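You operate a simulated robot arm through the tools that you are given. There is no shell and no other tool. Be economical: measure what you need, move in short steps, check, and stop when the job is done.

The job below is to be done with a simulated two-armed robot. You get a single attempt, and the scene is never put back.

Task
Take the lid off the red tin on the top of the steel bench and lay it down there.

Only the result counts: the job must be done as asked and must still hold three seconds after the hand-in. Knocking over, shifting, dropping, spilling or breaking anything else fails it. A push-on lid holds only when it is set on centred and level and pressed home; a screw cap is set on level and turned clockwise until tight.

Robot
Two 7-joint arms with two-finger parallel grippers on one trunk, on a base that drives. Base frame: it is fixed to the floor where the robot stands at the start and does not move with it; the origin is under the middle of the robot, x ahead of it, y to its left, z up. Readings come in m, rad, newtons and seconds.
The left shoulder is at the start at [0.06, 0.189, 1.153], the right one opposite. With the tool pointing down near the work surface each hand reaches from about 0.1 to 0.66 m from the robot's upright axis, wherever it stands, measured 20 degrees to its own side. Payload 3.43 kg a hand.
Tool frame (each hand has its own): the origin (TCP) lies between the finger pads and is the grasp point; the fingertips stand 0.03 m ahead of it; z points along the fingers, y is the line along which they close. The gripper opens to 0.094 m. The fingers are 0.028 m wide and 0.01 m thick; the gripper's body (0.05 by 0.096 m) begins 0.055 m behind the TCP.
Orientation is that of the tool frame in the base frame, as a unit quaternion [x, y, z, w]. With the fingers straight down and closing along the base's y, the tool's x points along the base's -x, its y along +y and its z along -z.

Tools
- The arms move only by the tool arm_command. It takes "left_deltas", "right_deltas" or both (then of equal length, played together; a hand with none holds still); each is a list that holds one entry, the list of rows, each a list of 6 numbers: the shift along the base's x, y, z in m, then the turn, a rotation vector about the base's x, y, z in rad. In form: [[[dx, dy, dz, rx, ry, rz], ...]]. A call has 1 to 8 rows; each row is the pose to reach, as a shift and turn from the pose commanded when the call began. "left_fingers" and "right_fingers" are, for a hand that has rows, the finger opening in m, from 0 to 0.094, set as the call begins (left out, the last holds). Rows are played at 5 a second. More than 0.05 m and 0.15 rad between two rows, or a gripper value outside its range, and nothing of the call is played. Where a pose cannot be reached the arm comes as near as it can. A force on the tool above 40 N (or 10 N above the force at the start of the call, whichever is more), or a blocked arm, ends the call early, and 0.2 s more pass. Each finger travels about 0.153 m/s and halts on what it meets, pressing with about 31 N; the grip force reading is that of the motor and also rises with nothing between the fingers. The clock runs only during rows and for 0.2 s after the last one: add rows that repeat a pose to give the fingers time. The reply holds the time, the measured pose of the TCP, the force on the tool along the base axes, the opening and the grip force, in the units named above and with some noise, with the torque about the TCP (base axes, N m) and any sound that the robot's microphone picked up, and new pictures: "views" is both (left out), scene, wrist or none (wrist: the cameras of the hands that moved).
- Cameras (640 x 400 px; columns grow to the right, rows downward): "scene" is now at [0.0146, 0.0029, 1.6994]; the picture's right is [0.05, -1.00, 0.00], its down [-0.78, -0.04, -0.62] and it looks along [0.62, 0.03, -0.78] (base axes); focal length 249 px, centre (320, 200). "left" rides on the left gripper at [0.076, -0.014, -0.102] in its tool frame; the picture's right is [0.18, 0.98, 0.00], its down [-0.75, 0.14, -0.64] and it looks along [-0.63, 0.12, 0.77] (tool axes); focal length 243 px, centre (320, 200). "right" rides on the right gripper at [0.076, 0.014, -0.102] in its tool frame; the picture's right is [-0.18, 0.98, 0.00], its down [-0.75, -0.14, -0.64] and it looks along [-0.63, -0.12, 0.77] (tool axes); focal length 243 px, centre (320, 200). There is no depth. A picture from a camera that has moved, and an enlarged one, comes with that camera's place and axes in the base frame and with its lens.
- lift_body(by): slides the trunk up (or, below 0, down) by that many m; the arms and the scene camera ride with it, the base frame stays. It gives what a move gives, with no picture.
- steer(legs): drives the robot by 1 to 6 legs, each [ahead, left, turn to the left] in m, m and rad, along the robot's own axes; the way and the turn of a leg run together, so that a leg with both is an arc; at most 1.5 m and 3.142 rad a leg. The arms and the cameras ride along, it lands a little off, and it stops where it bumps. It gives what a move gives, and a new picture of the scene camera.
- aim_head(pan, tilt): turns the head with the scene camera to pan (to the left, within 1.501 rad either way) and tilt (down, from -0.506 to 1.204), counted from straight ahead of the robot. It gives what a move gives, and a new picture of the scene camera.
- close_up(camera, box): a new picture of the part [left, top, right, bottom] of that camera's present view, enlarged. It takes no simulated time.
- job_done(): hands the job in; it is judged then, once.

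Go step by step. Nothing tells you exact positions but the pictures and the camera data: compare them with the known pose of the tool, close in by small moves and look again before you grip or let go. The budget is 120 turns and 260 pictures, counting those below and the enlarged ones. Unless the task says otherwise, let go and move clear before handing in.

The tools are called after "Emit:" as a command line: name --argument value ..., lists and objects as JSON in quotes. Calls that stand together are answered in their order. arm_command: Moves the arms, as the interface text tells. Its arguments: {"type":"object","properties":{"left_deltas":{"type":"array","items":{"type":"array","items":{"type":"array","items":{"type":"number"}}}},"left_fingers":{"type":"number"},"right_deltas":{"type":"array","items":{"type":"array","items":{"type":"array","items":{"type":"number"}}}},"right_fingers":{"type":"number"},"views":{"type":"string","enum":["both","scene","wrist","none"]}},"required":[]} The other tools are called the same way: lift_body (by) slides the trunk up or down; steer (legs) drives the base; aim_head (pan, tilt) turns the head that bears the scene camera; close_up (camera, box) takes an enlarged picture of a part of a camera's view; job_done () hands the job in.

At the start:

```text
clock: 0.0
left_position: [0.3567, 0.2079, 1.2068]
left_ee_rot: [0.0, 1.0, -0.001, 0.0]
left_ft_force: [0.1, -0.1, -0.1]
left_ft_torque: [0.0, -0.03, 0.02]
left_finger_gap: 0.0942
left_gripper_force: 0.0
right_position: [0.3427, -0.0667, 1.1931]
right_ee_rot: [0.0, 1.0, -0.001, 0.001]
right_ft_force: [-0.3, -0.7, -0.3]
right_ft_torque: [0.0, 0.0, 0.0]
right_finger_gap: 0.0938
right_gripper_force: 0.0
trunk travel left (down, up): [-0.825, 0.165]
robot x, y, heading: [0.0019, -0.0016, -0.002]
head pan, tilt: [0.049, 0.897]
```

scene: 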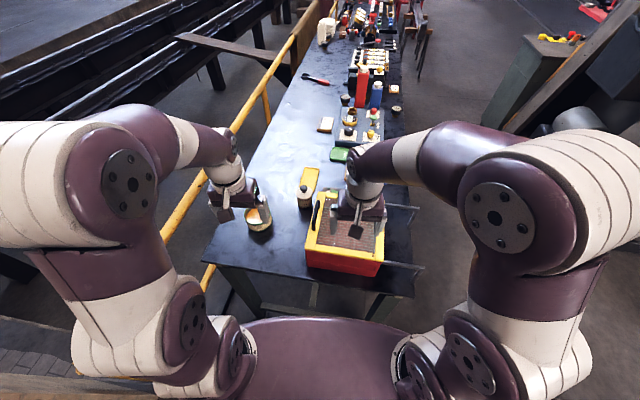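
right: 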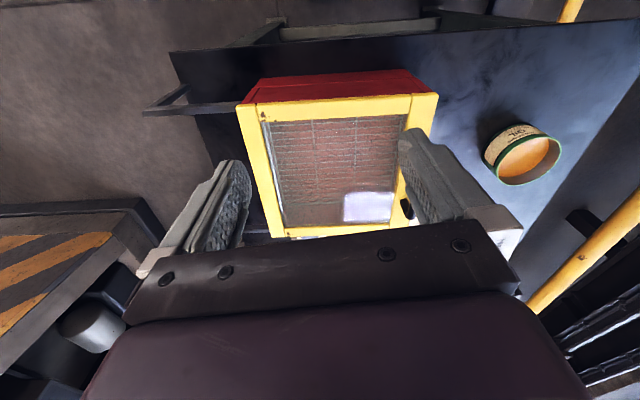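
left: 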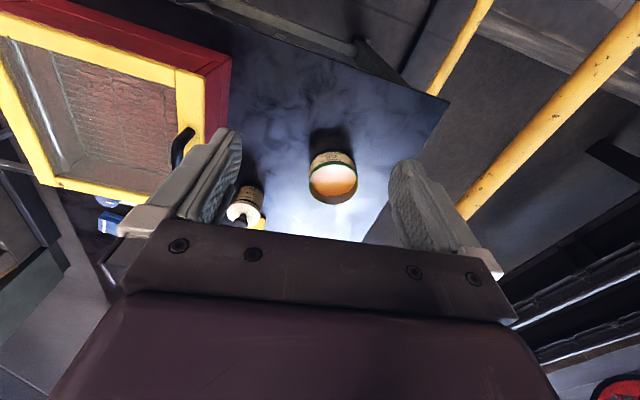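

I see a long steel bench running ahead with a red/yellow case close by and many small things further off. I'll enlarge the views to find the red tin.

Emit:
close_up --camera "scene" --box '[290, 0, 450, 100]'

Emit:
close_up --camera "scene" --box '[280, 80, 440, 180]'

Emit:
close_up --camera "scene" --box '[200, 140, 440, 290]'

```text
4.00 times, centred on (370, 50) of scene
camera zoom: at [0.0146, 0.0029, 1.6994], right [0.05, -1.0, 0.0], down [-0.78, -0.04, -0.62], along [0.62, 0.03, -0.78], focal length 995 px, centre (120, 800)
```

zoom: 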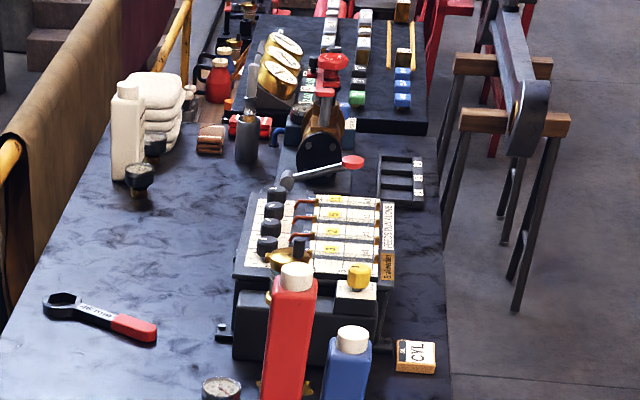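

```text
4.00 times, centred on (360, 130) of scene
camera zoom: at [0.0146, 0.0029, 1.6994], right [0.05, -1.0, 0.0], down [-0.78, -0.04, -0.62], along [0.62, 0.03, -0.78], focal length 995 px, centre (160, 480)
```

zoom: 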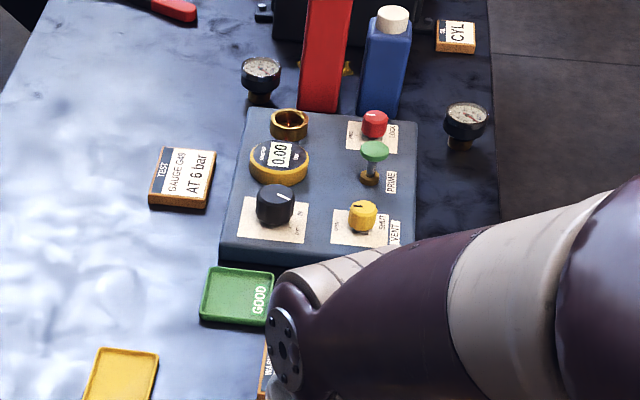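

```text
2.67 times, centred on (320, 215) of scene
camera zoom: at [0.0146, 0.0029, 1.6994], right [0.05, -1.0, 0.0], down [-0.78, -0.04, -0.62], along [0.62, 0.03, -0.78], focal length 663 px, centre (320, 160)
```

zoom: 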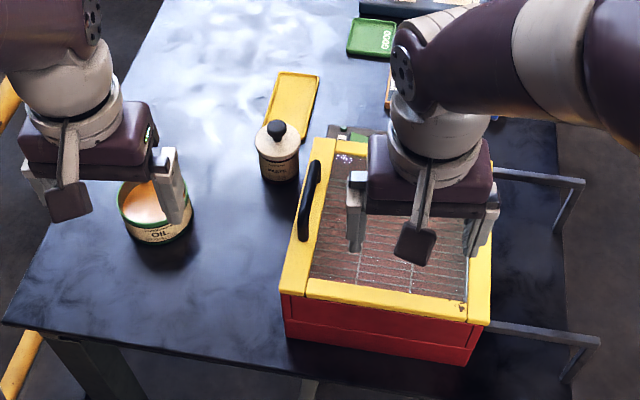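

No clear red tin yet; there is a red canister far off. I'll look closer and around.

Emit:
close_up --camera "scene" --box '[320, 0, 400, 50]'

Emit:
aim_head --pan 0.0 --tilt 0.4

Emit:
aim_head --pan 1.3 --tilt 0.5

Emit:
aim_head --pan -1.3 --tilt 0.5

```text
8.00 times, centred on (360, 25) of scene
camera zoom: at [0.0146, 0.0029, 1.6994], right [0.05, -1.0, 0.0], down [-0.78, -0.04, -0.62], along [0.62, 0.03, -0.78], focal length 1990 px, centre (0, 1600)
```

zoom: 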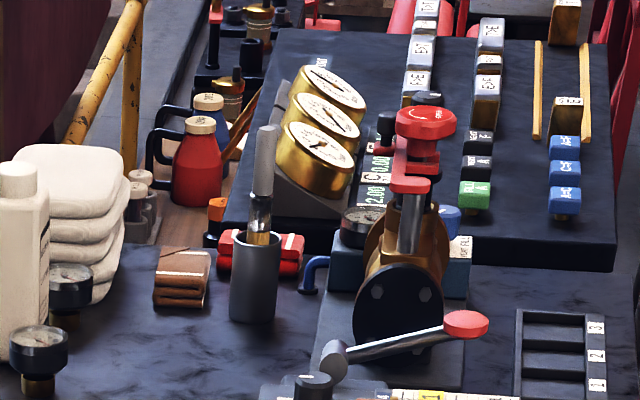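

```text
clock: 0.9
left_position: [0.3565, 0.2085, 1.2076]
left_ee_rot: [0.0, 1.0, 0.0, 0.0]
left_ft_force: [-1.1, -0.2, 0.4]
left_ft_torque: [-0.02, 0.0, 0.0]
left_finger_gap: 0.0939
left_gripper_force: 0.0
right_position: [0.3432, -0.0661, 1.1948]
right_ee_rot: [0.0, 1.0, 0.001, 0.0]
right_ft_force: [-0.2, 0.2, 0.4]
right_ft_torque: [0.01, -0.01, 0.02]
right_finger_gap: 0.0939
right_gripper_force: 0.0
trunk travel left (down, up): [-0.825, 0.165]
robot x, y, heading: [-0.004, -0.001, 0.002]
head pan, tilt: [0.0, 0.4]
camera scene: at [0.0316, -0.0009, 1.7421], right [0.0, -1.0, 0.0], down [-0.39, 0.0, -0.92], along [0.92, 0.0, -0.39], focal length 249 px, centre (320, 200)
```

scene: 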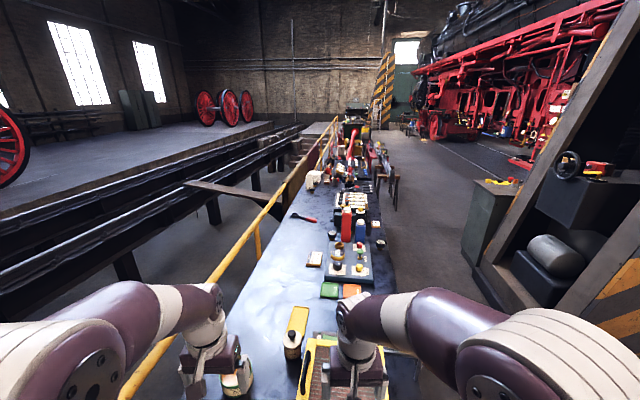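

```text
clock: 2.4
left_position: [0.3561, 0.2085, 1.2067]
left_ee_rot: [0.0, 1.0, 0.0, 0.0]
left_ft_force: [0.1, 0.1, 0.0]
left_ft_torque: [0.02, -0.01, 0.0]
left_finger_gap: 0.0939
left_gripper_force: 0.1
right_position: [0.3429, -0.0665, 1.1949]
right_ee_rot: [-0.001, 1.0, 0.0, 0.0]
right_ft_force: [-0.4, 0.0, 0.1]
right_ft_torque: [-0.03, 0.02, 0.04]
right_finger_gap: 0.0939
right_gripper_force: 0.0
trunk travel left (down, up): [-0.825, 0.165]
robot x, y, heading: [-0.0025, 0.0006, -0.001]
head pan, tilt: [1.3, 0.499]
camera scene: at [-0.0366, 0.0868, 1.7331], right [0.96, -0.27, 0.0], down [-0.13, -0.46, -0.88], along [0.24, 0.85, -0.48], focal length 249 px, centre (320, 200)
```

scene: 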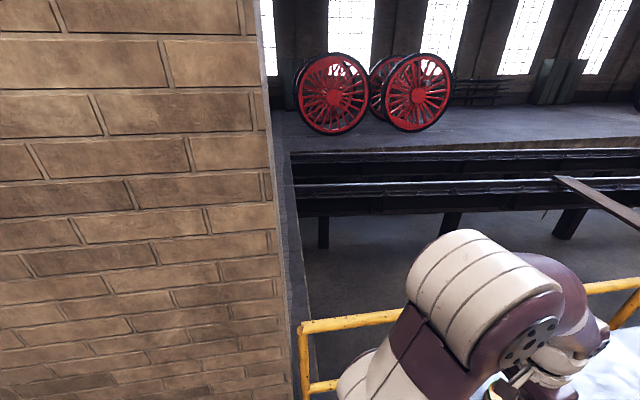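

```text
clock: 4.7
left_position: [0.3565, 0.2074, 1.2063]
left_ee_rot: [0.001, 1.0, 0.0, 0.0]
left_ft_force: [0.1, 0.3, 0.4]
left_ft_torque: [-0.03, -0.01, 0.0]
left_finger_gap: 0.0938
left_gripper_force: 0.0
right_position: [0.342, -0.0672, 1.1949]
right_ee_rot: [0.001, 1.0, 0.0, 0.0]
right_ft_force: [0.7, 0.5, 0.1]
right_ft_torque: [0.03, -0.03, 0.0]
right_finger_gap: 0.094
right_gripper_force: 0.0
trunk travel left (down, up): [-0.825, 0.165]
robot x, y, heading: [0.003, -0.0002, 0.001]
head pan, tilt: [-1.3, 0.499]
camera scene: at [-0.0366, -0.0885, 1.7331], right [-0.96, -0.27, 0.0], down [-0.13, 0.46, -0.88], along [0.23, -0.85, -0.48], focal length 249 px, centre (320, 200)
```

scene: 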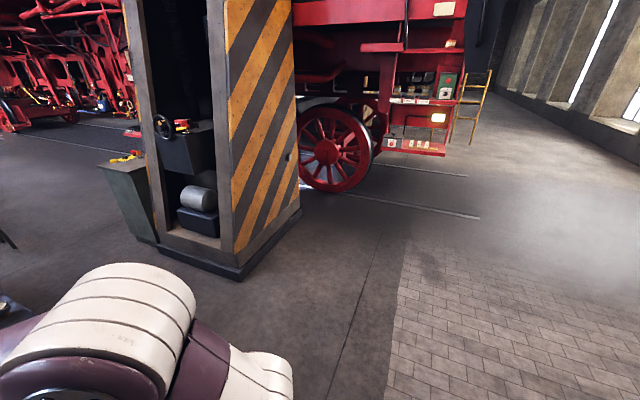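

The bench runs far ahead; I'll zoom along it at this tilt.

Emit:
aim_head --pan 0.0 --tilt 0.5

Emit:
close_up --camera "scene" --box '[320, 80, 416, 140]'

Emit:
close_up --camera "scene" --box '[290, 150, 418, 230]'

```text
clock: 6.2
left_position: [0.3572, 0.2073, 1.2084]
left_ee_rot: [0.0, 1.0, -0.001, 0.0]
left_ft_force: [-0.2, 0.3, 0.3]
left_ft_torque: [-0.03, 0.04, 0.0]
left_finger_gap: 0.094
left_gripper_force: 0.1
right_position: [0.342, -0.0662, 1.1933]
right_ee_rot: [0.0, 1.0, 0.001, 0.0]
right_ft_force: [-1.1, -0.1, 0.6]
right_ft_torque: [0.01, -0.04, -0.02]
right_finger_gap: 0.0938
right_gripper_force: 0.1
trunk travel left (down, up): [-0.825, 0.165]
robot x, y, heading: [-0.0024, -0.0041, 0.0]
head pan, tilt: [0.0, 0.499]
camera scene: at [0.03, -0.0009, 1.7331], right [0.0, -1.0, 0.0], down [-0.48, 0.0, -0.88], along [0.88, 0.0, -0.48], focal length 249 px, centre (320, 200)
```

scene: 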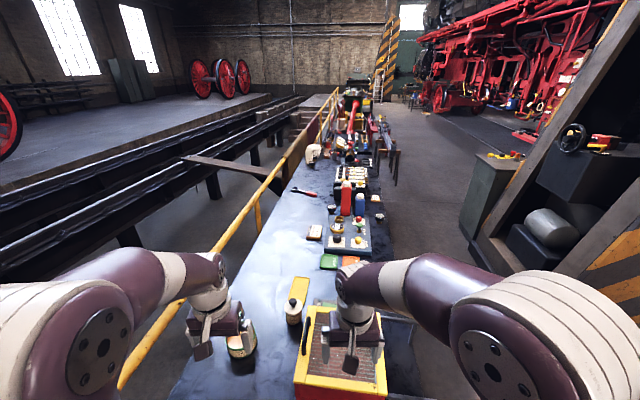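

```text
6.67 times, centred on (368, 110) of scene
camera zoom: at [0.03, -0.0009, 1.7331], right [0.0, -1.0, 0.0], down [-0.48, 0.0, -0.88], along [0.88, 0.0, -0.48], focal length 1658 px, centre (0, 800)
```

zoom: 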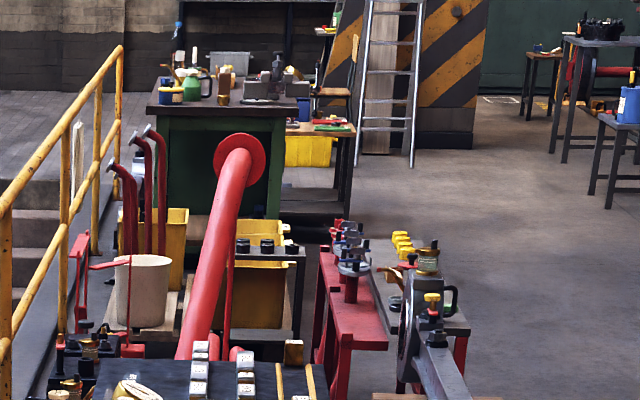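

```text
5.00 times, centred on (354, 190) of scene
camera zoom: at [0.03, -0.0009, 1.7331], right [0.0, -1.0, 0.0], down [-0.48, 0.0, -0.88], along [0.88, 0.0, -0.48], focal length 1244 px, centre (150, 250)
```

zoom: 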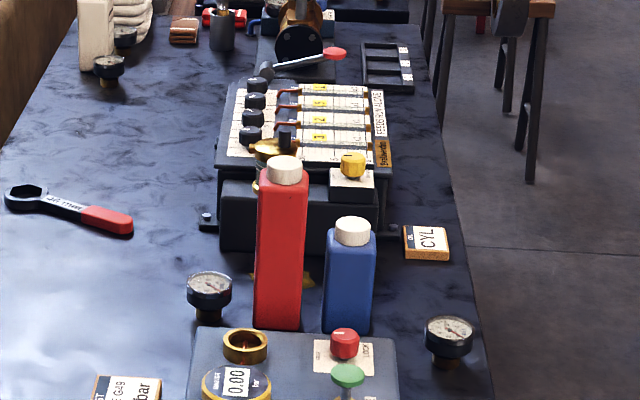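

The area behind the right arm is hidden. I'll look via the wrist cameras and move the right hand aside.

Emit:
close_up --camera "right" --box '[220, 50, 460, 250]'

Emit:
arm_command --right_deltas '[[[-0.02, -0.04, 0.02, 0, 0, 0], [-0.04, -0.08, 0.04, 0, 0, 0], [-0.06, -0.12, 0.06, 0, 0, 0], [-0.08, -0.16, 0.06, 0, 0, 0], [-0.1, -0.2, 0.06, 0, 0, 0], [-0.12, -0.24, 0.06, 0, 0, 0]]]' --views "none"

Emit:
aim_head --pan 0.0 --tilt 0.9

Emit:
close_up --camera "scene" --box '[240, 120, 432, 240]'

```text
2.00 times, centred on (340, 150) of right
camera zoom: at [0.2674, -0.0518, 1.2966], right [0.18, 0.98, 0.0], down [0.75, -0.14, 0.64], along [0.63, -0.12, -0.77], focal length 485 px, centre (280, 300)
```

zoom: 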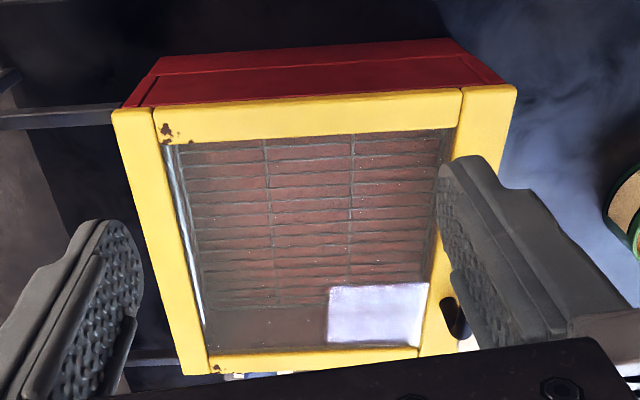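

```text
clock: 7.6
left_position: [0.3564, 0.2084, 1.2063]
left_ee_rot: [0.0, 1.0, 0.0, 0.001]
left_ft_force: [-0.5, -0.3, 0.1]
left_ft_torque: [0.01, -0.04, 0.01]
left_finger_gap: 0.0939
left_gripper_force: 0.0
right_position: [0.2316, -0.3006, 1.2408]
right_ee_rot: [-0.001, 1.0, 0.001, 0.001]
right_ft_force: [0.6, 0.6, -0.2]
right_ft_torque: [-0.02, -0.07, -0.02]
right_finger_gap: 0.0939
right_gripper_force: 0.0
right hand out of reach, approached as far as the arm can: row 3, 4, 5, 6
trunk travel left (down, up): [-0.825, 0.165]
robot x, y, heading: [-0.0013, 0.003, -0.004]
head pan, tilt: [0.0, 0.499]
```

```text
clock: 8.5
left_position: [0.3565, 0.2073, 1.2074]
left_ee_rot: [0.0, 1.0, 0.0, 0.0]
left_ft_force: [0.2, 0.9, 0.5]
left_ft_torque: [0.01, 0.0, 0.03]
left_finger_gap: 0.0938
left_gripper_force: 0.0
right_position: [0.2325, -0.3006, 1.2405]
right_ee_rot: [0.0, 1.0, 0.0, 0.0]
right_ft_force: [-0.1, -0.3, 0.2]
right_ft_torque: [-0.01, 0.0, 0.02]
right_finger_gap: 0.0941
right_gripper_force: 0.1
trunk travel left (down, up): [-0.825, 0.165]
robot x, y, heading: [0.0026, -0.001, -0.004]
head pan, tilt: [0.0, 0.901]
camera scene: at [0.015, -0.001, 1.6993], right [0.0, -1.0, 0.0], down [-0.78, 0.0, -0.62], along [0.62, 0.0, -0.78], focal length 249 px, centre (320, 200)
```

scene: 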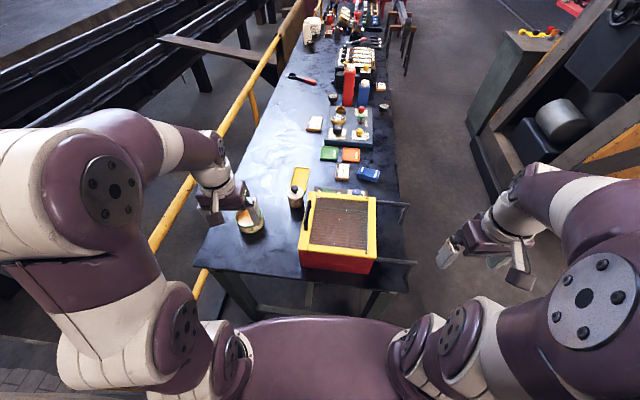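

```text
3.33 times, centred on (336, 180) of scene
camera zoom: at [0.015, -0.001, 1.6993], right [0.0, -1.0, 0.0], down [-0.78, 0.0, -0.62], along [0.62, 0.0, -0.78], focal length 829 px, centre (267, 267)
```

zoom: 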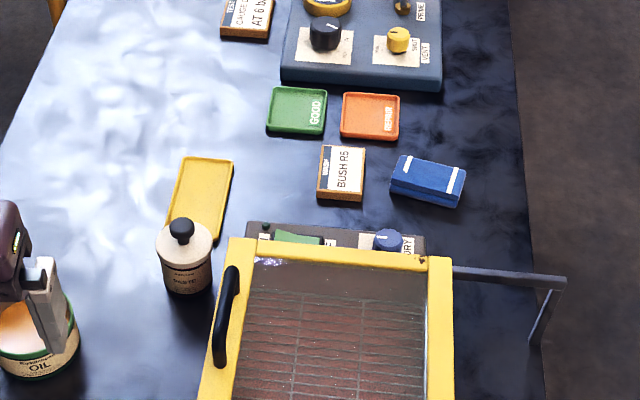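

The red box is an oven-like thing; no tin here. I'll survey other places with zooms.

Emit:
aim_head --pan -0.3 --tilt 0.3

Emit:
close_up --camera "scene" --box '[180, 80, 340, 180]'

Emit:
close_up --camera "scene" --box '[300, 80, 460, 180]'

Emit:
close_up --camera "scene" --box '[440, 80, 600, 180]'

```text
clock: 9.5
left_position: [0.3571, 0.2067, 1.2075]
left_ee_rot: [0.0, 1.0, 0.0, 0.0]
left_ft_force: [0.3, 0.2, -0.5]
left_ft_torque: [-0.02, -0.03, 0.02]
left_finger_gap: 0.0937
left_gripper_force: 0.0
right_position: [0.2325, -0.3005, 1.2387]
right_ee_rot: [0.0, 1.0, 0.0, 0.001]
right_ft_force: [0.1, 0.2, 0.2]
right_ft_torque: [0.03, -0.01, 0.0]
right_finger_gap: 0.0941
right_gripper_force: 0.1
trunk travel left (down, up): [-0.825, 0.165]
robot x, y, heading: [0.0001, -0.0023, -0.005]
head pan, tilt: [-0.3, 0.3]
camera scene: at [0.0282, -0.0284, 1.7514], right [-0.3, -0.96, 0.0], down [-0.28, 0.09, -0.95], along [0.91, -0.28, -0.3], focal length 249 px, centre (320, 200)
```

scene: 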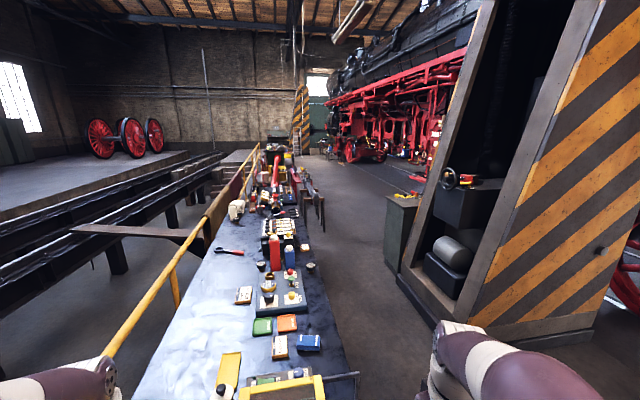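

```text
4.00 times, centred on (260, 130) of scene
camera zoom: at [0.0282, -0.0284, 1.7514], right [-0.3, -0.96, 0.0], down [-0.28, 0.09, -0.95], along [0.91, -0.28, -0.3], focal length 995 px, centre (560, 480)
```

zoom: 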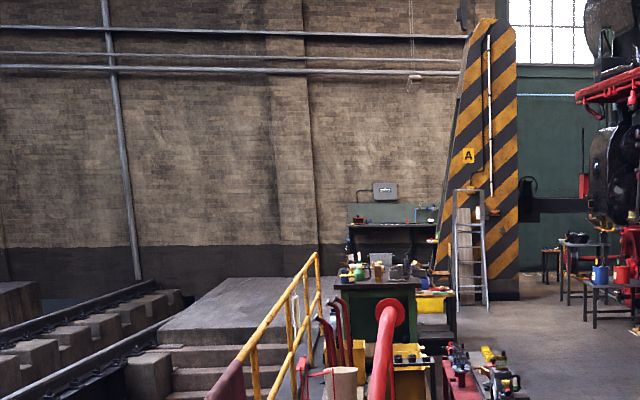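

```text
4.00 times, centred on (380, 130) of scene
camera zoom: at [0.0282, -0.0284, 1.7514], right [-0.3, -0.96, 0.0], down [-0.28, 0.09, -0.95], along [0.91, -0.28, -0.3], focal length 995 px, centre (80, 480)
```

zoom: 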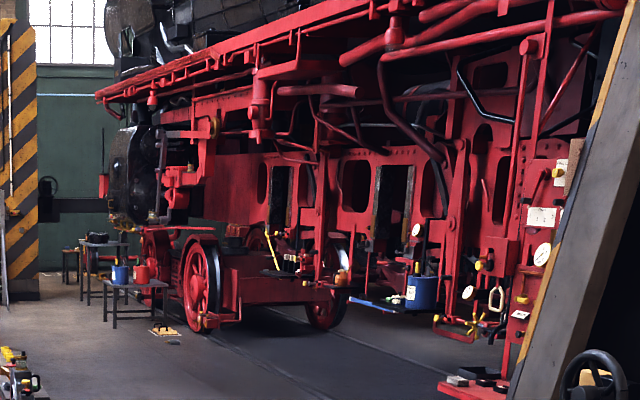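

```text
4.00 times, centred on (520, 130) of scene
camera zoom: at [0.0282, -0.0284, 1.7514], right [-0.3, -0.96, 0.0], down [-0.28, 0.09, -0.95], along [0.91, -0.28, -0.3], focal length 995 px, centre (-480, 480)
```

zoom: 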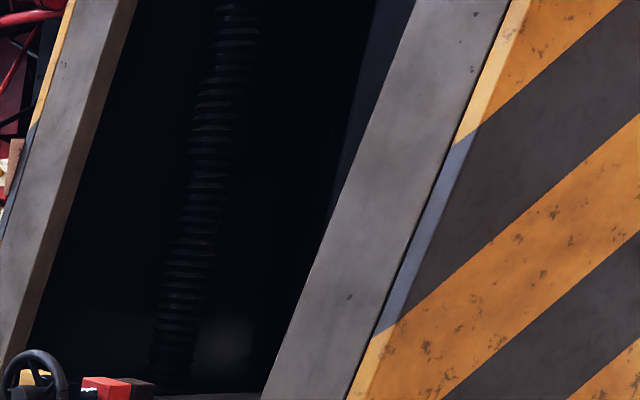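

There is a low table far ahead with a blue tin and a red tin on it. Let me zoom in there.

Emit:
close_up --camera "scene" --box '[312, 132, 352, 168]'

Emit:
close_up --camera "scene" --box '[250, 130, 330, 180]'

```text
11.11 times, centred on (332, 150) of scene
camera zoom: at [0.0282, -0.0284, 1.7514], right [-0.3, -0.96, 0.0], down [-0.28, 0.09, -0.95], along [0.91, -0.28, -0.3], focal length 2764 px, centre (187, 756)
```

zoom: 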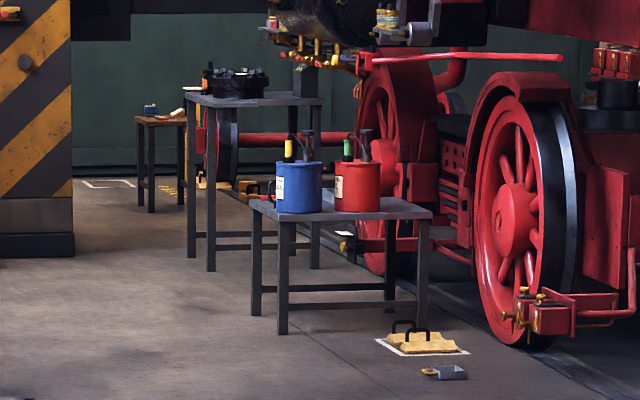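

```text
8.00 times, centred on (290, 155) of scene
camera zoom: at [0.0282, -0.0284, 1.7514], right [-0.3, -0.96, 0.0], down [-0.28, 0.09, -0.95], along [0.91, -0.28, -0.3], focal length 1990 px, centre (560, 560)
```

zoom: 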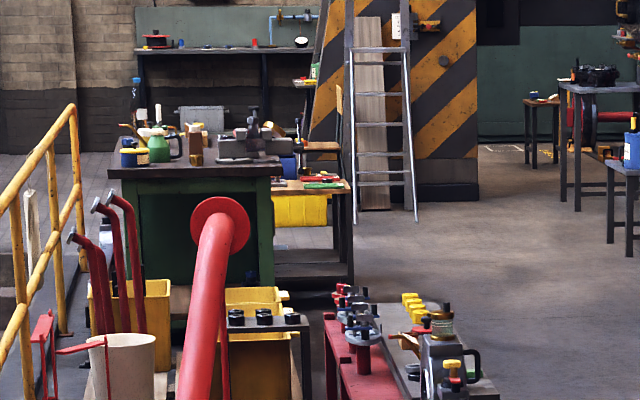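

Emit:
close_up --camera "scene" --box '[264, 130, 296, 150]'

Emit:
close_up --camera "scene" --box '[306, 132, 330, 147]'

Emit:
close_up --camera "scene" --box '[230, 160, 310, 210]'

Emit:
close_up --camera "scene" --box '[380, 150, 540, 250]'

```text
16.00 times, centred on (280, 140) of scene
camera zoom: at [0.0282, -0.0284, 1.7514], right [-0.3, -0.96, 0.0], down [-0.28, 0.09, -0.95], along [0.91, -0.28, -0.3], focal length 3980 px, centre (960, 1160)
```

zoom: 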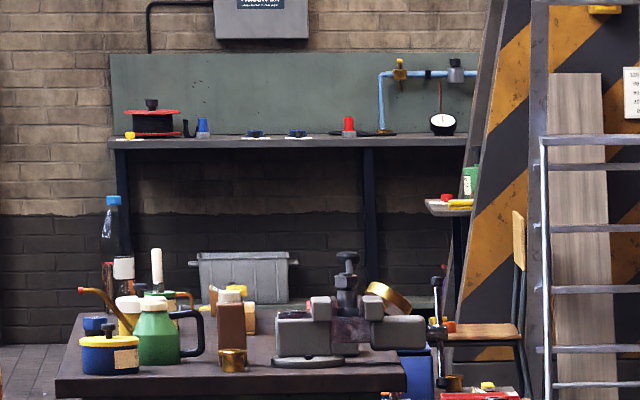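

```text
16.00 times, centred on (318, 140) of scene
camera zoom: at [0.0282, -0.0284, 1.7514], right [-0.3, -0.96, 0.0], down [-0.28, 0.09, -0.95], along [0.91, -0.28, -0.3], focal length 3980 px, centre (352, 1168)
```

zoom: 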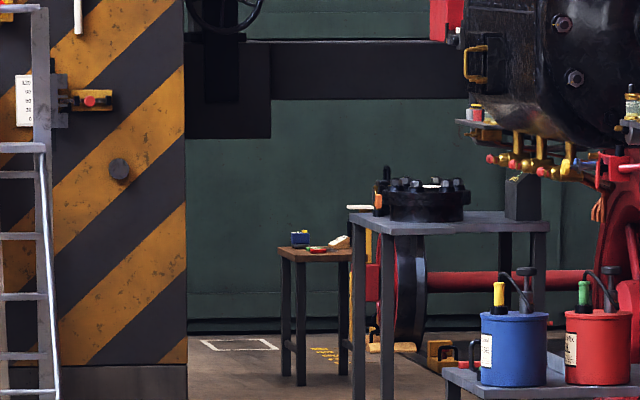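

```text
8.00 times, centred on (270, 185) of scene
camera zoom: at [0.0282, -0.0284, 1.7514], right [-0.3, -0.96, 0.0], down [-0.28, 0.09, -0.95], along [0.91, -0.28, -0.3], focal length 1990 px, centre (720, 320)
```

zoom: 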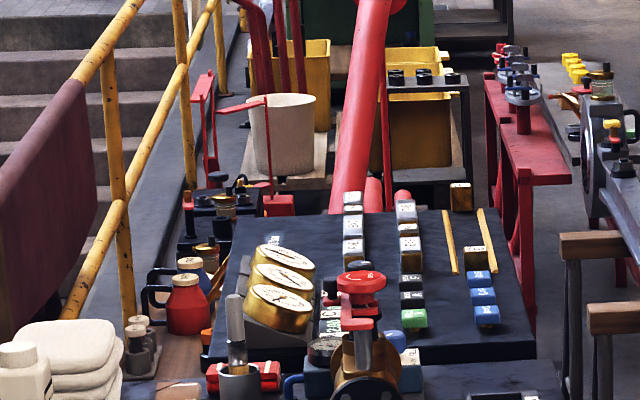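

```text
4.00 times, centred on (460, 200) of scene
camera zoom: at [0.0282, -0.0284, 1.7514], right [-0.3, -0.96, 0.0], down [-0.28, 0.09, -0.95], along [0.91, -0.28, -0.3], focal length 995 px, centre (-240, 200)
```

zoom: 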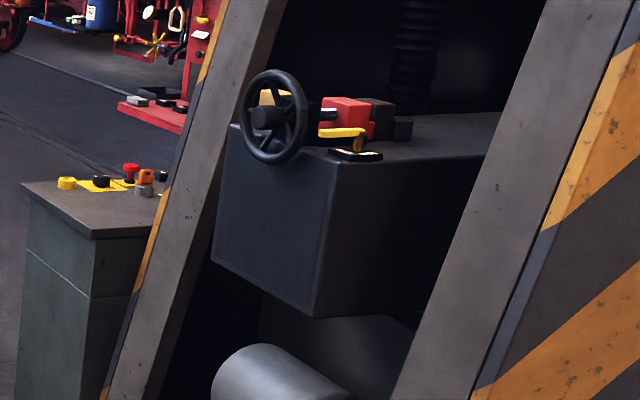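

Still ambiguous. I'll look to the rear sides too.

Emit:
aim_head --pan -1.5 --tilt 0.3

Emit:
close_up --camera "scene" --box '[200, 50, 400, 200]'

Emit:
aim_head --pan 1.5 --tilt 0.3

```text
clock: 10.9
left_position: [0.3562, 0.2081, 1.207]
left_ee_rot: [0.0, 1.0, -0.001, 0.0]
left_ft_force: [0.4, 0.4, -0.2]
left_ft_torque: [0.0, -0.01, 0.02]
left_finger_gap: 0.094
left_gripper_force: 0.0
right_position: [0.2321, -0.3009, 1.2414]
right_ee_rot: [0.0, 1.0, 0.0, 0.0]
right_ft_force: [-0.1, -0.2, -0.7]
right_ft_torque: [0.01, 0.0, -0.01]
right_finger_gap: 0.094
right_gripper_force: 0.0
trunk travel left (down, up): [-0.825, 0.165]
robot x, y, heading: [0.0018, 0.0027, 0.002]
head pan, tilt: [-1.499, 0.3]
camera scene: at [-0.0543, -0.094, 1.7515], right [-1.0, -0.07, 0.0], down [-0.02, 0.29, -0.96], along [0.07, -0.95, -0.3], focal length 249 px, centre (320, 200)
```

scene: 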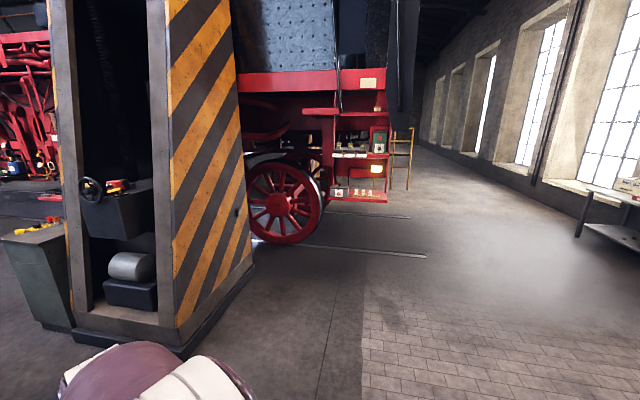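

```text
2.67 times, centred on (300, 125) of scene
camera zoom: at [-0.0543, -0.094, 1.7515], right [-1.0, -0.07, 0.0], down [-0.02, 0.29, -0.96], along [0.07, -0.95, -0.3], focal length 663 px, centre (373, 400)
```

zoom: 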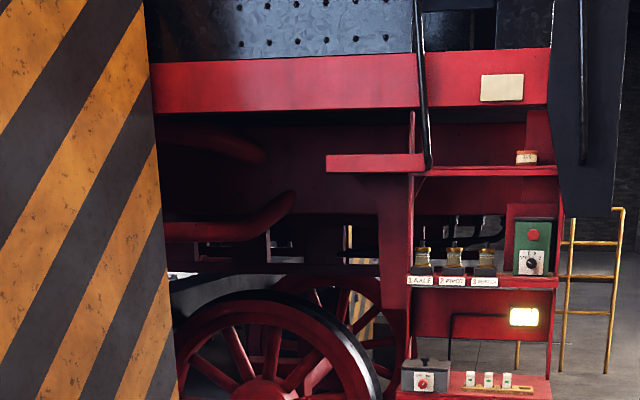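

```text
clock: 13.5
left_position: [0.3562, 0.2074, 1.2062]
left_ee_rot: [0.0, 1.0, 0.0, 0.0]
left_ft_force: [-0.3, -0.9, 0.3]
left_ft_torque: [0.02, 0.04, 0.03]
left_finger_gap: 0.0938
left_gripper_force: 0.0
right_position: [0.2329, -0.3006, 1.2402]
right_ee_rot: [0.0, 1.0, -0.001, 0.001]
right_ft_force: [0.6, -0.1, 0.0]
right_ft_torque: [0.01, 0.01, -0.02]
right_finger_gap: 0.0938
right_gripper_force: 0.1
trunk travel left (down, up): [-0.825, 0.165]
robot x, y, heading: [-0.0018, 0.0019, 0.003]
head pan, tilt: [1.499, 0.3]
camera scene: at [-0.0543, 0.0922, 1.7515], right [1.0, -0.07, 0.0], down [-0.02, -0.29, -0.96], along [0.07, 0.95, -0.3], focal length 249 px, centre (320, 200)
```

scene: 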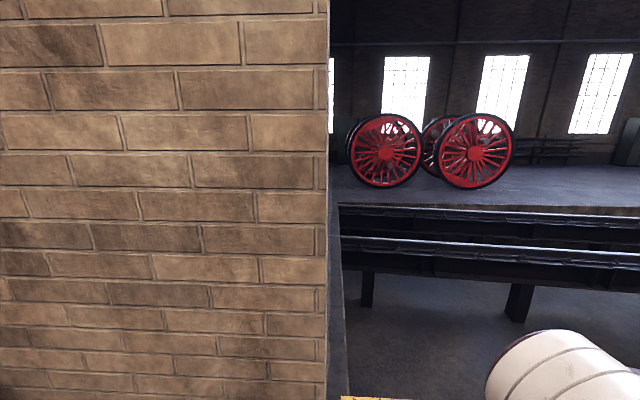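

There is a steel-looking bench at the windows to my right rear with items on it. I'll back up a little and turn right to look.

Emit:
steer --legs '[[-0.3, 0, 0], [0, 0, -1.57]]'

Emit:
aim_head --pan -0.3 --tilt 0.3

Emit:
aim_head --pan -1.3 --tilt 0.3

```text
clock: 15.5
left_position: [0.0758, 0.202, 1.2079]
left_ee_rot: [0.004, 1.0, 0.0, 0.002]
left_ft_force: [-0.8, -0.6, 0.2]
left_ft_torque: [0.05, -0.09, 0.0]
left_finger_gap: 0.0942
left_gripper_force: 0.0
right_position: [-0.0537, -0.3055, 1.2426]
right_ee_rot: [0.005, 1.0, -0.001, 0.002]
right_ft_force: [-0.6, -0.8, -0.1]
right_ft_torque: [-0.02, -0.05, 0.01]
right_finger_gap: 0.094
right_gripper_force: 0.1
trunk travel left (down, up): [-0.825, 0.165]
robot x, y, heading: [-0.2757, -0.0028, -0.009]
head pan, tilt: [1.499, 0.3]
stopped in leg 1: the robot was blocked; the commanded pose is now the measured one
camera scene: at [-0.3383, 0.0902, 1.7512], right [1.0, -0.08, 0.0], down [-0.02, -0.3, -0.96], along [0.08, 0.95, -0.3], focal length 249 px, centre (320, 200)
```

scene: 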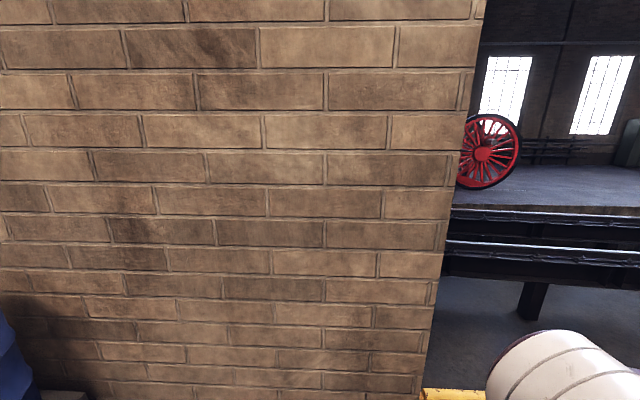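

```text
clock: 17.3
left_position: [0.0808, 0.2018, 1.2071]
left_ee_rot: [0.005, 1.0, 0.0, 0.0]
left_ft_force: [-0.3, 0.3, 0.3]
left_ft_torque: [0.04, 0.01, 0.0]
left_finger_gap: 0.0941
left_gripper_force: 0.0
right_position: [-0.0483, -0.3057, 1.2411]
right_ee_rot: [0.004, 1.0, 0.0, 0.0]
right_ft_force: [-0.3, -0.2, 0.2]
right_ft_torque: [-0.01, 0.01, 0.02]
right_finger_gap: 0.0938
right_gripper_force: 0.1
trunk travel left (down, up): [-0.825, 0.165]
robot x, y, heading: [-0.2785, -0.0056, -0.01]
head pan, tilt: [-0.3, 0.3]
camera scene: at [-0.2504, -0.0325, 1.7515], right [-0.3, -0.95, 0.0], down [-0.28, 0.09, -0.96], along [0.91, -0.29, -0.3], focal length 249 px, centre (320, 200)
```

scene: 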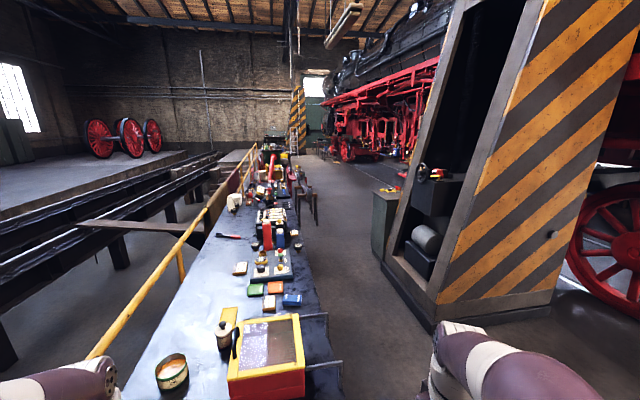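

```text
clock: 18.6
left_position: [0.0811, 0.2012, 1.2056]
left_ee_rot: [0.004, 1.0, 0.0, 0.0]
left_ft_force: [0.3, 0.0, 0.8]
left_ft_torque: [0.02, 0.02, 0.0]
left_finger_gap: 0.0941
left_gripper_force: 0.0
right_position: [-0.0499, -0.3077, 1.2398]
right_ee_rot: [0.004, 1.0, 0.0, -0.001]
right_ft_force: [0.2, -0.5, 0.8]
right_ft_torque: [-0.02, 0.02, -0.03]
right_finger_gap: 0.094
right_gripper_force: 0.0
trunk travel left (down, up): [-0.825, 0.165]
robot x, y, heading: [-0.2792, -0.0049, -0.013]
head pan, tilt: [-1.3, 0.3]
camera scene: at [-0.3148, -0.0943, 1.7515], right [-0.97, -0.26, 0.0], down [-0.08, 0.29, -0.96], along [0.25, -0.92, -0.3], focal length 249 px, centre (320, 200)
```

scene: 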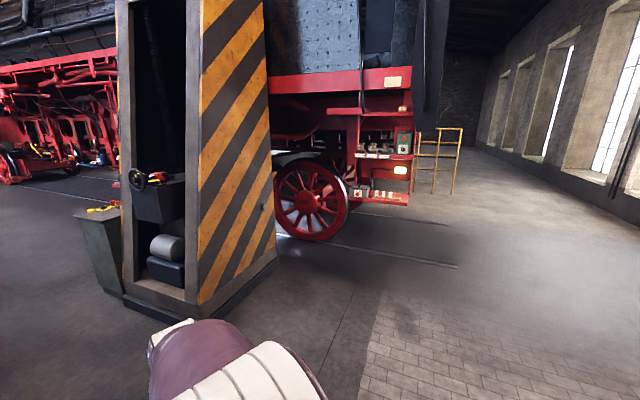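

Something blocks behind me, so I'll go ahead slightly, then turn right on the spot.

Emit:
steer --legs '[[0.1, 0, 0], [0, 0, -1.2]]'

Emit:
aim_head --pan -1.0 --tilt 0.4

```text
clock: 22.7
left_position: [0.1442, -0.2653, 1.2057]
left_ee_rot: [0.569, 0.822, 0.0, 0.0]
left_ft_force: [0.1, 0.2, 1.0]
left_ft_torque: [-0.03, -0.03, -0.02]
left_finger_gap: 0.0941
left_gripper_force: 0.0
right_position: [-0.3768, -0.3276, 1.2413]
right_ee_rot: [0.569, 0.822, -0.001, 0.0]
right_ft_force: [0.0, 0.5, -0.1]
right_ft_torque: [-0.03, -0.01, 0.02]
right_finger_gap: 0.0939
right_gripper_force: 0.0
trunk travel left (down, up): [-0.825, 0.165]
robot x, y, heading: [-0.1757, -0.0034, -1.21]
head pan, tilt: [-1.3, 0.3]
camera scene: at [-0.2746, -0.0044, 1.7515], right [-0.59, 0.81, 0.0], down [0.24, 0.17, -0.96], along [-0.77, -0.56, -0.3], focal length 249 px, centre (320, 200)
```

scene: 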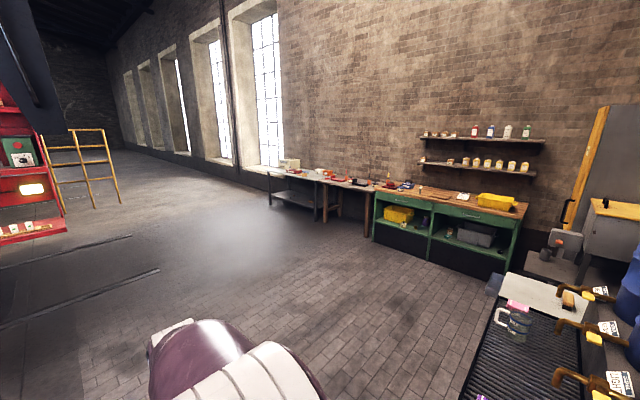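

```text
clock: 23.5
left_position: [0.1429, -0.2653, 1.2074]
left_ee_rot: [0.57, 0.822, 0.0, 0.0]
left_ft_force: [-0.3, 0.0, 0.5]
left_ft_torque: [0.02, 0.02, 0.0]
left_finger_gap: 0.0937
left_gripper_force: 0.1
right_position: [-0.3782, -0.3279, 1.2404]
right_ee_rot: [0.569, 0.822, 0.0, 0.0]
right_ft_force: [0.1, 0.4, 1.2]
right_ft_torque: [0.01, 0.01, 0.0]
right_finger_gap: 0.0938
right_gripper_force: 0.1
trunk travel left (down, up): [-0.825, 0.165]
robot x, y, heading: [-0.1753, -0.0045, -1.211]
head pan, tilt: [-1.0, 0.4]
camera scene: at [-0.2548, -0.0237, 1.7422], right [-0.8, 0.6, 0.0], down [0.23, 0.31, -0.92], along [-0.55, -0.74, -0.39], focal length 249 px, centre (320, 200)
```

scene: 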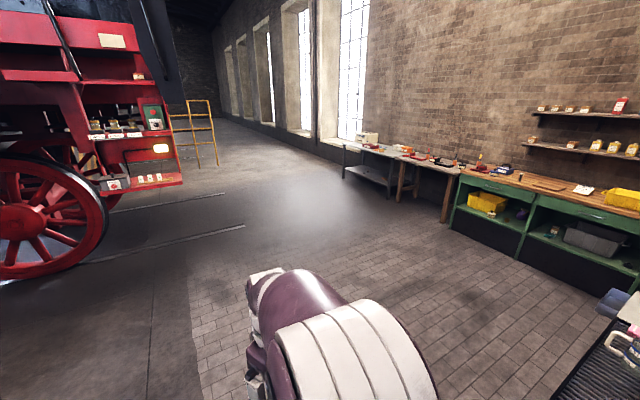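

There is a row of benches on the back wall: a steel one, a wooden one and a green one. Zooming there.

Emit:
close_up --camera "scene" --box '[335, 120, 415, 200]'

Emit:
close_up --camera "scene" --box '[390, 130, 518, 210]'

Emit:
aim_head --pan -1.5 --tilt 0.6

```text
5.00 times, centred on (375, 160) of scene
camera zoom: at [-0.2548, -0.0237, 1.7422], right [-0.8, 0.6, 0.0], down [0.23, 0.31, -0.92], along [-0.55, -0.74, -0.39], focal length 1244 px, centre (45, 400)
```

zoom: 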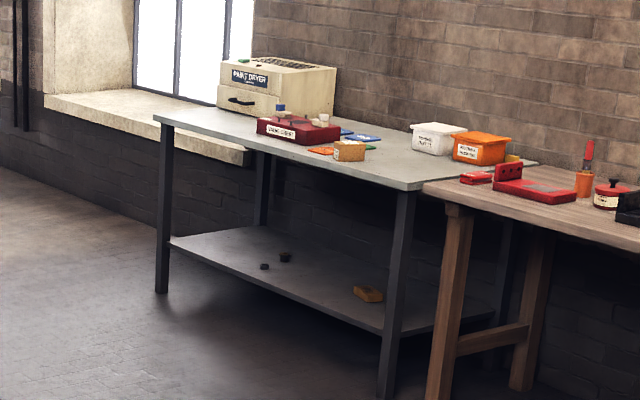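

```text
5.00 times, centred on (454, 170) of scene
camera zoom: at [-0.2548, -0.0237, 1.7422], right [-0.8, 0.6, 0.0], down [0.23, 0.31, -0.92], along [-0.55, -0.74, -0.39], focal length 1244 px, centre (-350, 350)
```

zoom: 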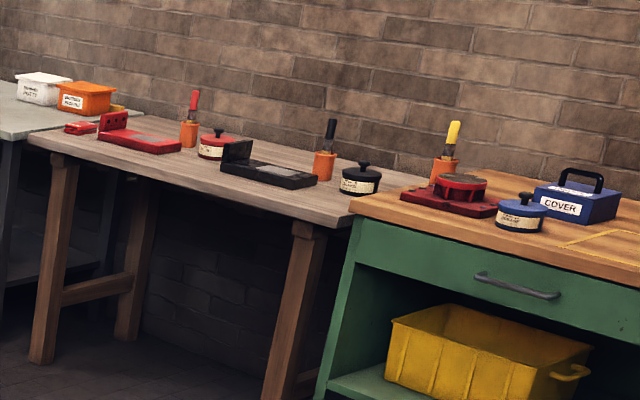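

```text
clock: 24.4
left_position: [0.1427, -0.2663, 1.2067]
left_ee_rot: [0.569, 0.822, 0.0, 0.0]
left_ft_force: [0.4, -0.9, -0.6]
left_ft_torque: [0.0, -0.05, 0.0]
left_finger_gap: 0.094
left_gripper_force: 0.0
right_position: [-0.3774, -0.3281, 1.2411]
right_ee_rot: [0.569, 0.822, 0.0, 0.0]
right_ft_force: [0.1, 0.6, -0.2]
right_ft_torque: [-0.02, 0.02, -0.04]
right_finger_gap: 0.0938
right_gripper_force: 0.1
trunk travel left (down, up): [-0.825, 0.165]
robot x, y, heading: [-0.1796, -0.0075, -1.212]
head pan, tilt: [-1.499, 0.6]
camera scene: at [-0.2795, 0.0135, 1.724], right [-0.42, 0.91, 0.0], down [0.51, 0.24, -0.83], along [-0.75, -0.35, -0.56], focal length 249 px, centre (320, 200)
```

scene: 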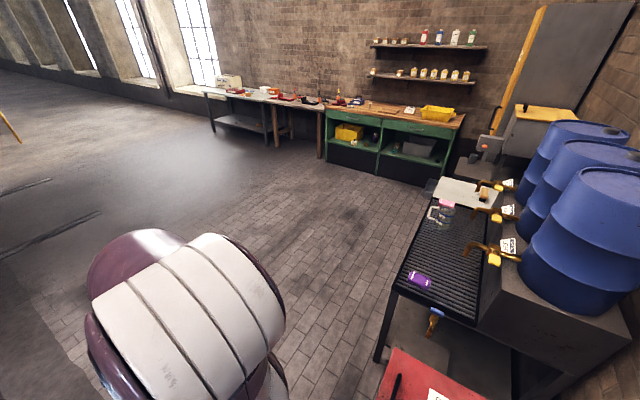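

The paint benches: the red tin with knob lid seems to be on the wooden table beside the steel one. Zooming more for detail.

Emit:
aim_head --pan -1.0 --tilt 0.4

Emit:
close_up --camera "scene" --box '[350, 130, 398, 160]'

Emit:
close_up --camera "scene" --box '[390, 140, 438, 170]'

Emit:
close_up --camera "scene" --box '[430, 145, 510, 195]'

Emit:
close_up --camera "scene" --box '[510, 80, 640, 240]'

```text
clock: 25.4
left_position: [0.1433, -0.2643, 1.2068]
left_ee_rot: [0.569, 0.822, 0.0, 0.0]
left_ft_force: [0.7, 0.1, 0.3]
left_ft_torque: [0.04, 0.02, 0.0]
left_finger_gap: 0.0938
left_gripper_force: 0.1
right_position: [-0.3767, -0.3272, 1.2413]
right_ee_rot: [0.569, 0.822, 0.0, 0.0]
right_ft_force: [0.0, 0.1, -0.7]
right_ft_torque: [0.01, 0.02, 0.04]
right_finger_gap: 0.0938
right_gripper_force: 0.1
trunk travel left (down, up): [-0.825, 0.165]
robot x, y, heading: [-0.174, -0.0062, -1.212]
head pan, tilt: [-1.0, 0.4]
camera scene: at [-0.2548, -0.0236, 1.7422], right [-0.8, 0.6, 0.0], down [0.23, 0.31, -0.92], along [-0.55, -0.74, -0.39], focal length 249 px, centre (320, 200)
```

scene: 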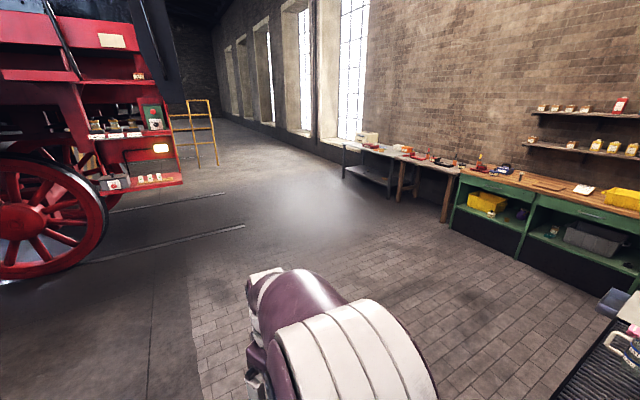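

```text
13.33 times, centred on (374, 145) of scene
camera zoom: at [-0.2548, -0.0236, 1.7422], right [-0.8, 0.6, 0.0], down [0.23, 0.31, -0.92], along [-0.55, -0.74, -0.39], focal length 3316 px, centre (-400, 933)
```

zoom: 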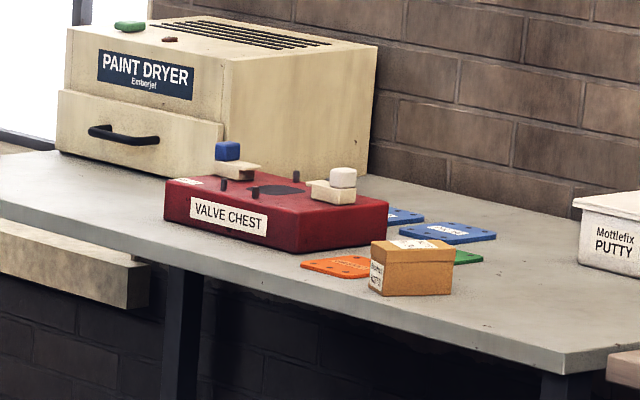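

```text
13.33 times, centred on (414, 155) of scene
camera zoom: at [-0.2548, -0.0236, 1.7422], right [-0.8, 0.6, 0.0], down [0.23, 0.31, -0.92], along [-0.55, -0.74, -0.39], focal length 3316 px, centre (-933, 800)
```

zoom: 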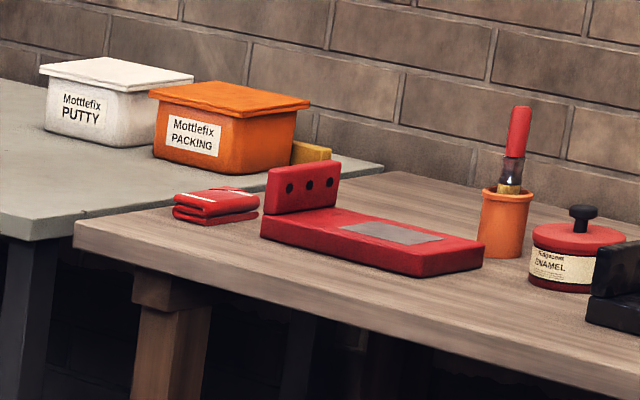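

```text
8.00 times, centred on (470, 170) of scene
camera zoom: at [-0.2548, -0.0236, 1.7422], right [-0.8, 0.6, 0.0], down [0.23, 0.31, -0.92], along [-0.55, -0.74, -0.39], focal length 1990 px, centre (-880, 440)
```

zoom: 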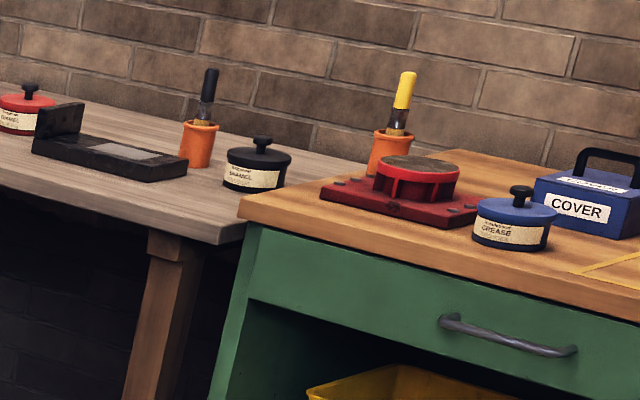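

```text
2.50 times, centred on (575, 160) of scene
camera zoom: at [-0.2548, -0.0236, 1.7422], right [-0.8, 0.6, 0.0], down [0.23, 0.31, -0.92], along [-0.55, -0.74, -0.39], focal length 622 px, centre (-318, 300)
```

zoom: 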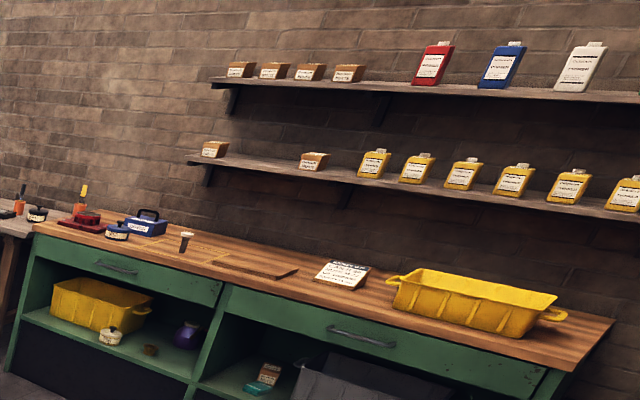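

The red enamel tin there stands on a wooden table, so I keep looking. There is also a red thing by the drum bench behind me; I'll turn further to see it.

Emit:
steer --legs '[[0, 0, -0.9]]'

Emit:
aim_head --pan -1.2 --tilt 0.8

```text
clock: 28.1
left_position: [-0.1777, -0.4166, 1.2074]
left_ee_rot: [0.868, 0.496, 0.0, 0.0]
left_ft_force: [-0.9, -0.1, 0.8]
left_ft_torque: [-0.01, 0.01, -0.01]
left_finger_gap: 0.094
left_gripper_force: 0.1
right_position: [-0.5546, -0.0529, 1.2402]
right_ee_rot: [0.868, 0.497, -0.001, 0.0]
right_ft_force: [0.3, -0.7, 1.2]
right_ft_torque: [0.02, 0.05, 0.0]
right_finger_gap: 0.0943
right_gripper_force: 0.0
trunk travel left (down, up): [-0.825, 0.165]
robot x, y, heading: [-0.1767, -0.0013, -2.1]
head pan, tilt: [-1.0, 0.4]
camera scene: at [-0.2403, 0.0424, 1.7422], right [-0.04, 1.0, 0.0], down [0.39, 0.02, -0.92], along [-0.92, -0.04, -0.39], focal length 249 px, centre (320, 200)
```

scene: 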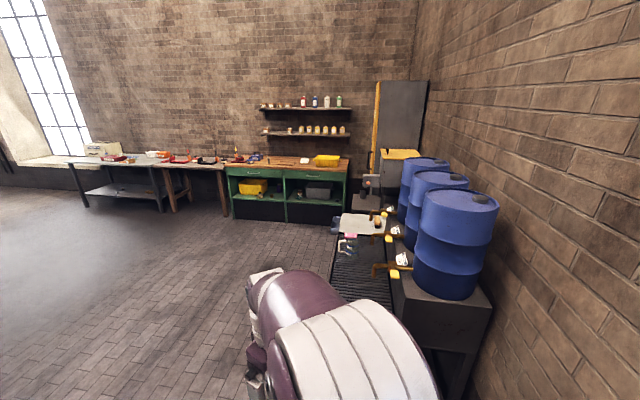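

```text
clock: 28.9
left_position: [-0.1791, -0.4166, 1.2062]
left_ee_rot: [0.868, 0.496, -0.001, 0.0]
left_ft_force: [0.7, -0.5, -0.3]
left_ft_torque: [0.0, 0.0, -0.03]
left_finger_gap: 0.0941
left_gripper_force: 0.1
right_position: [-0.5546, -0.0529, 1.2405]
right_ee_rot: [0.868, 0.496, 0.0, 0.0]
right_ft_force: [0.1, 0.0, 0.0]
right_ft_torque: [-0.02, -0.01, -0.02]
right_finger_gap: 0.0941
right_gripper_force: 0.0
trunk travel left (down, up): [-0.825, 0.165]
robot x, y, heading: [-0.1796, -0.0055, -2.105]
head pan, tilt: [-1.201, 0.799]
camera scene: at [-0.2274, 0.059, 1.7072], right [0.16, 0.99, 0.0], down [0.71, -0.12, -0.7], along [-0.69, 0.11, -0.72], focal length 249 px, centre (320, 200)
```

scene: 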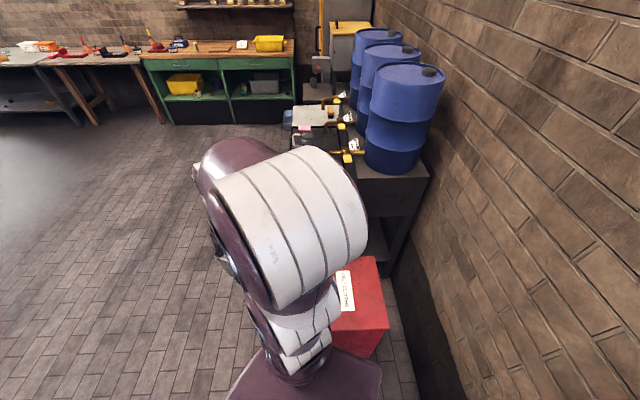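

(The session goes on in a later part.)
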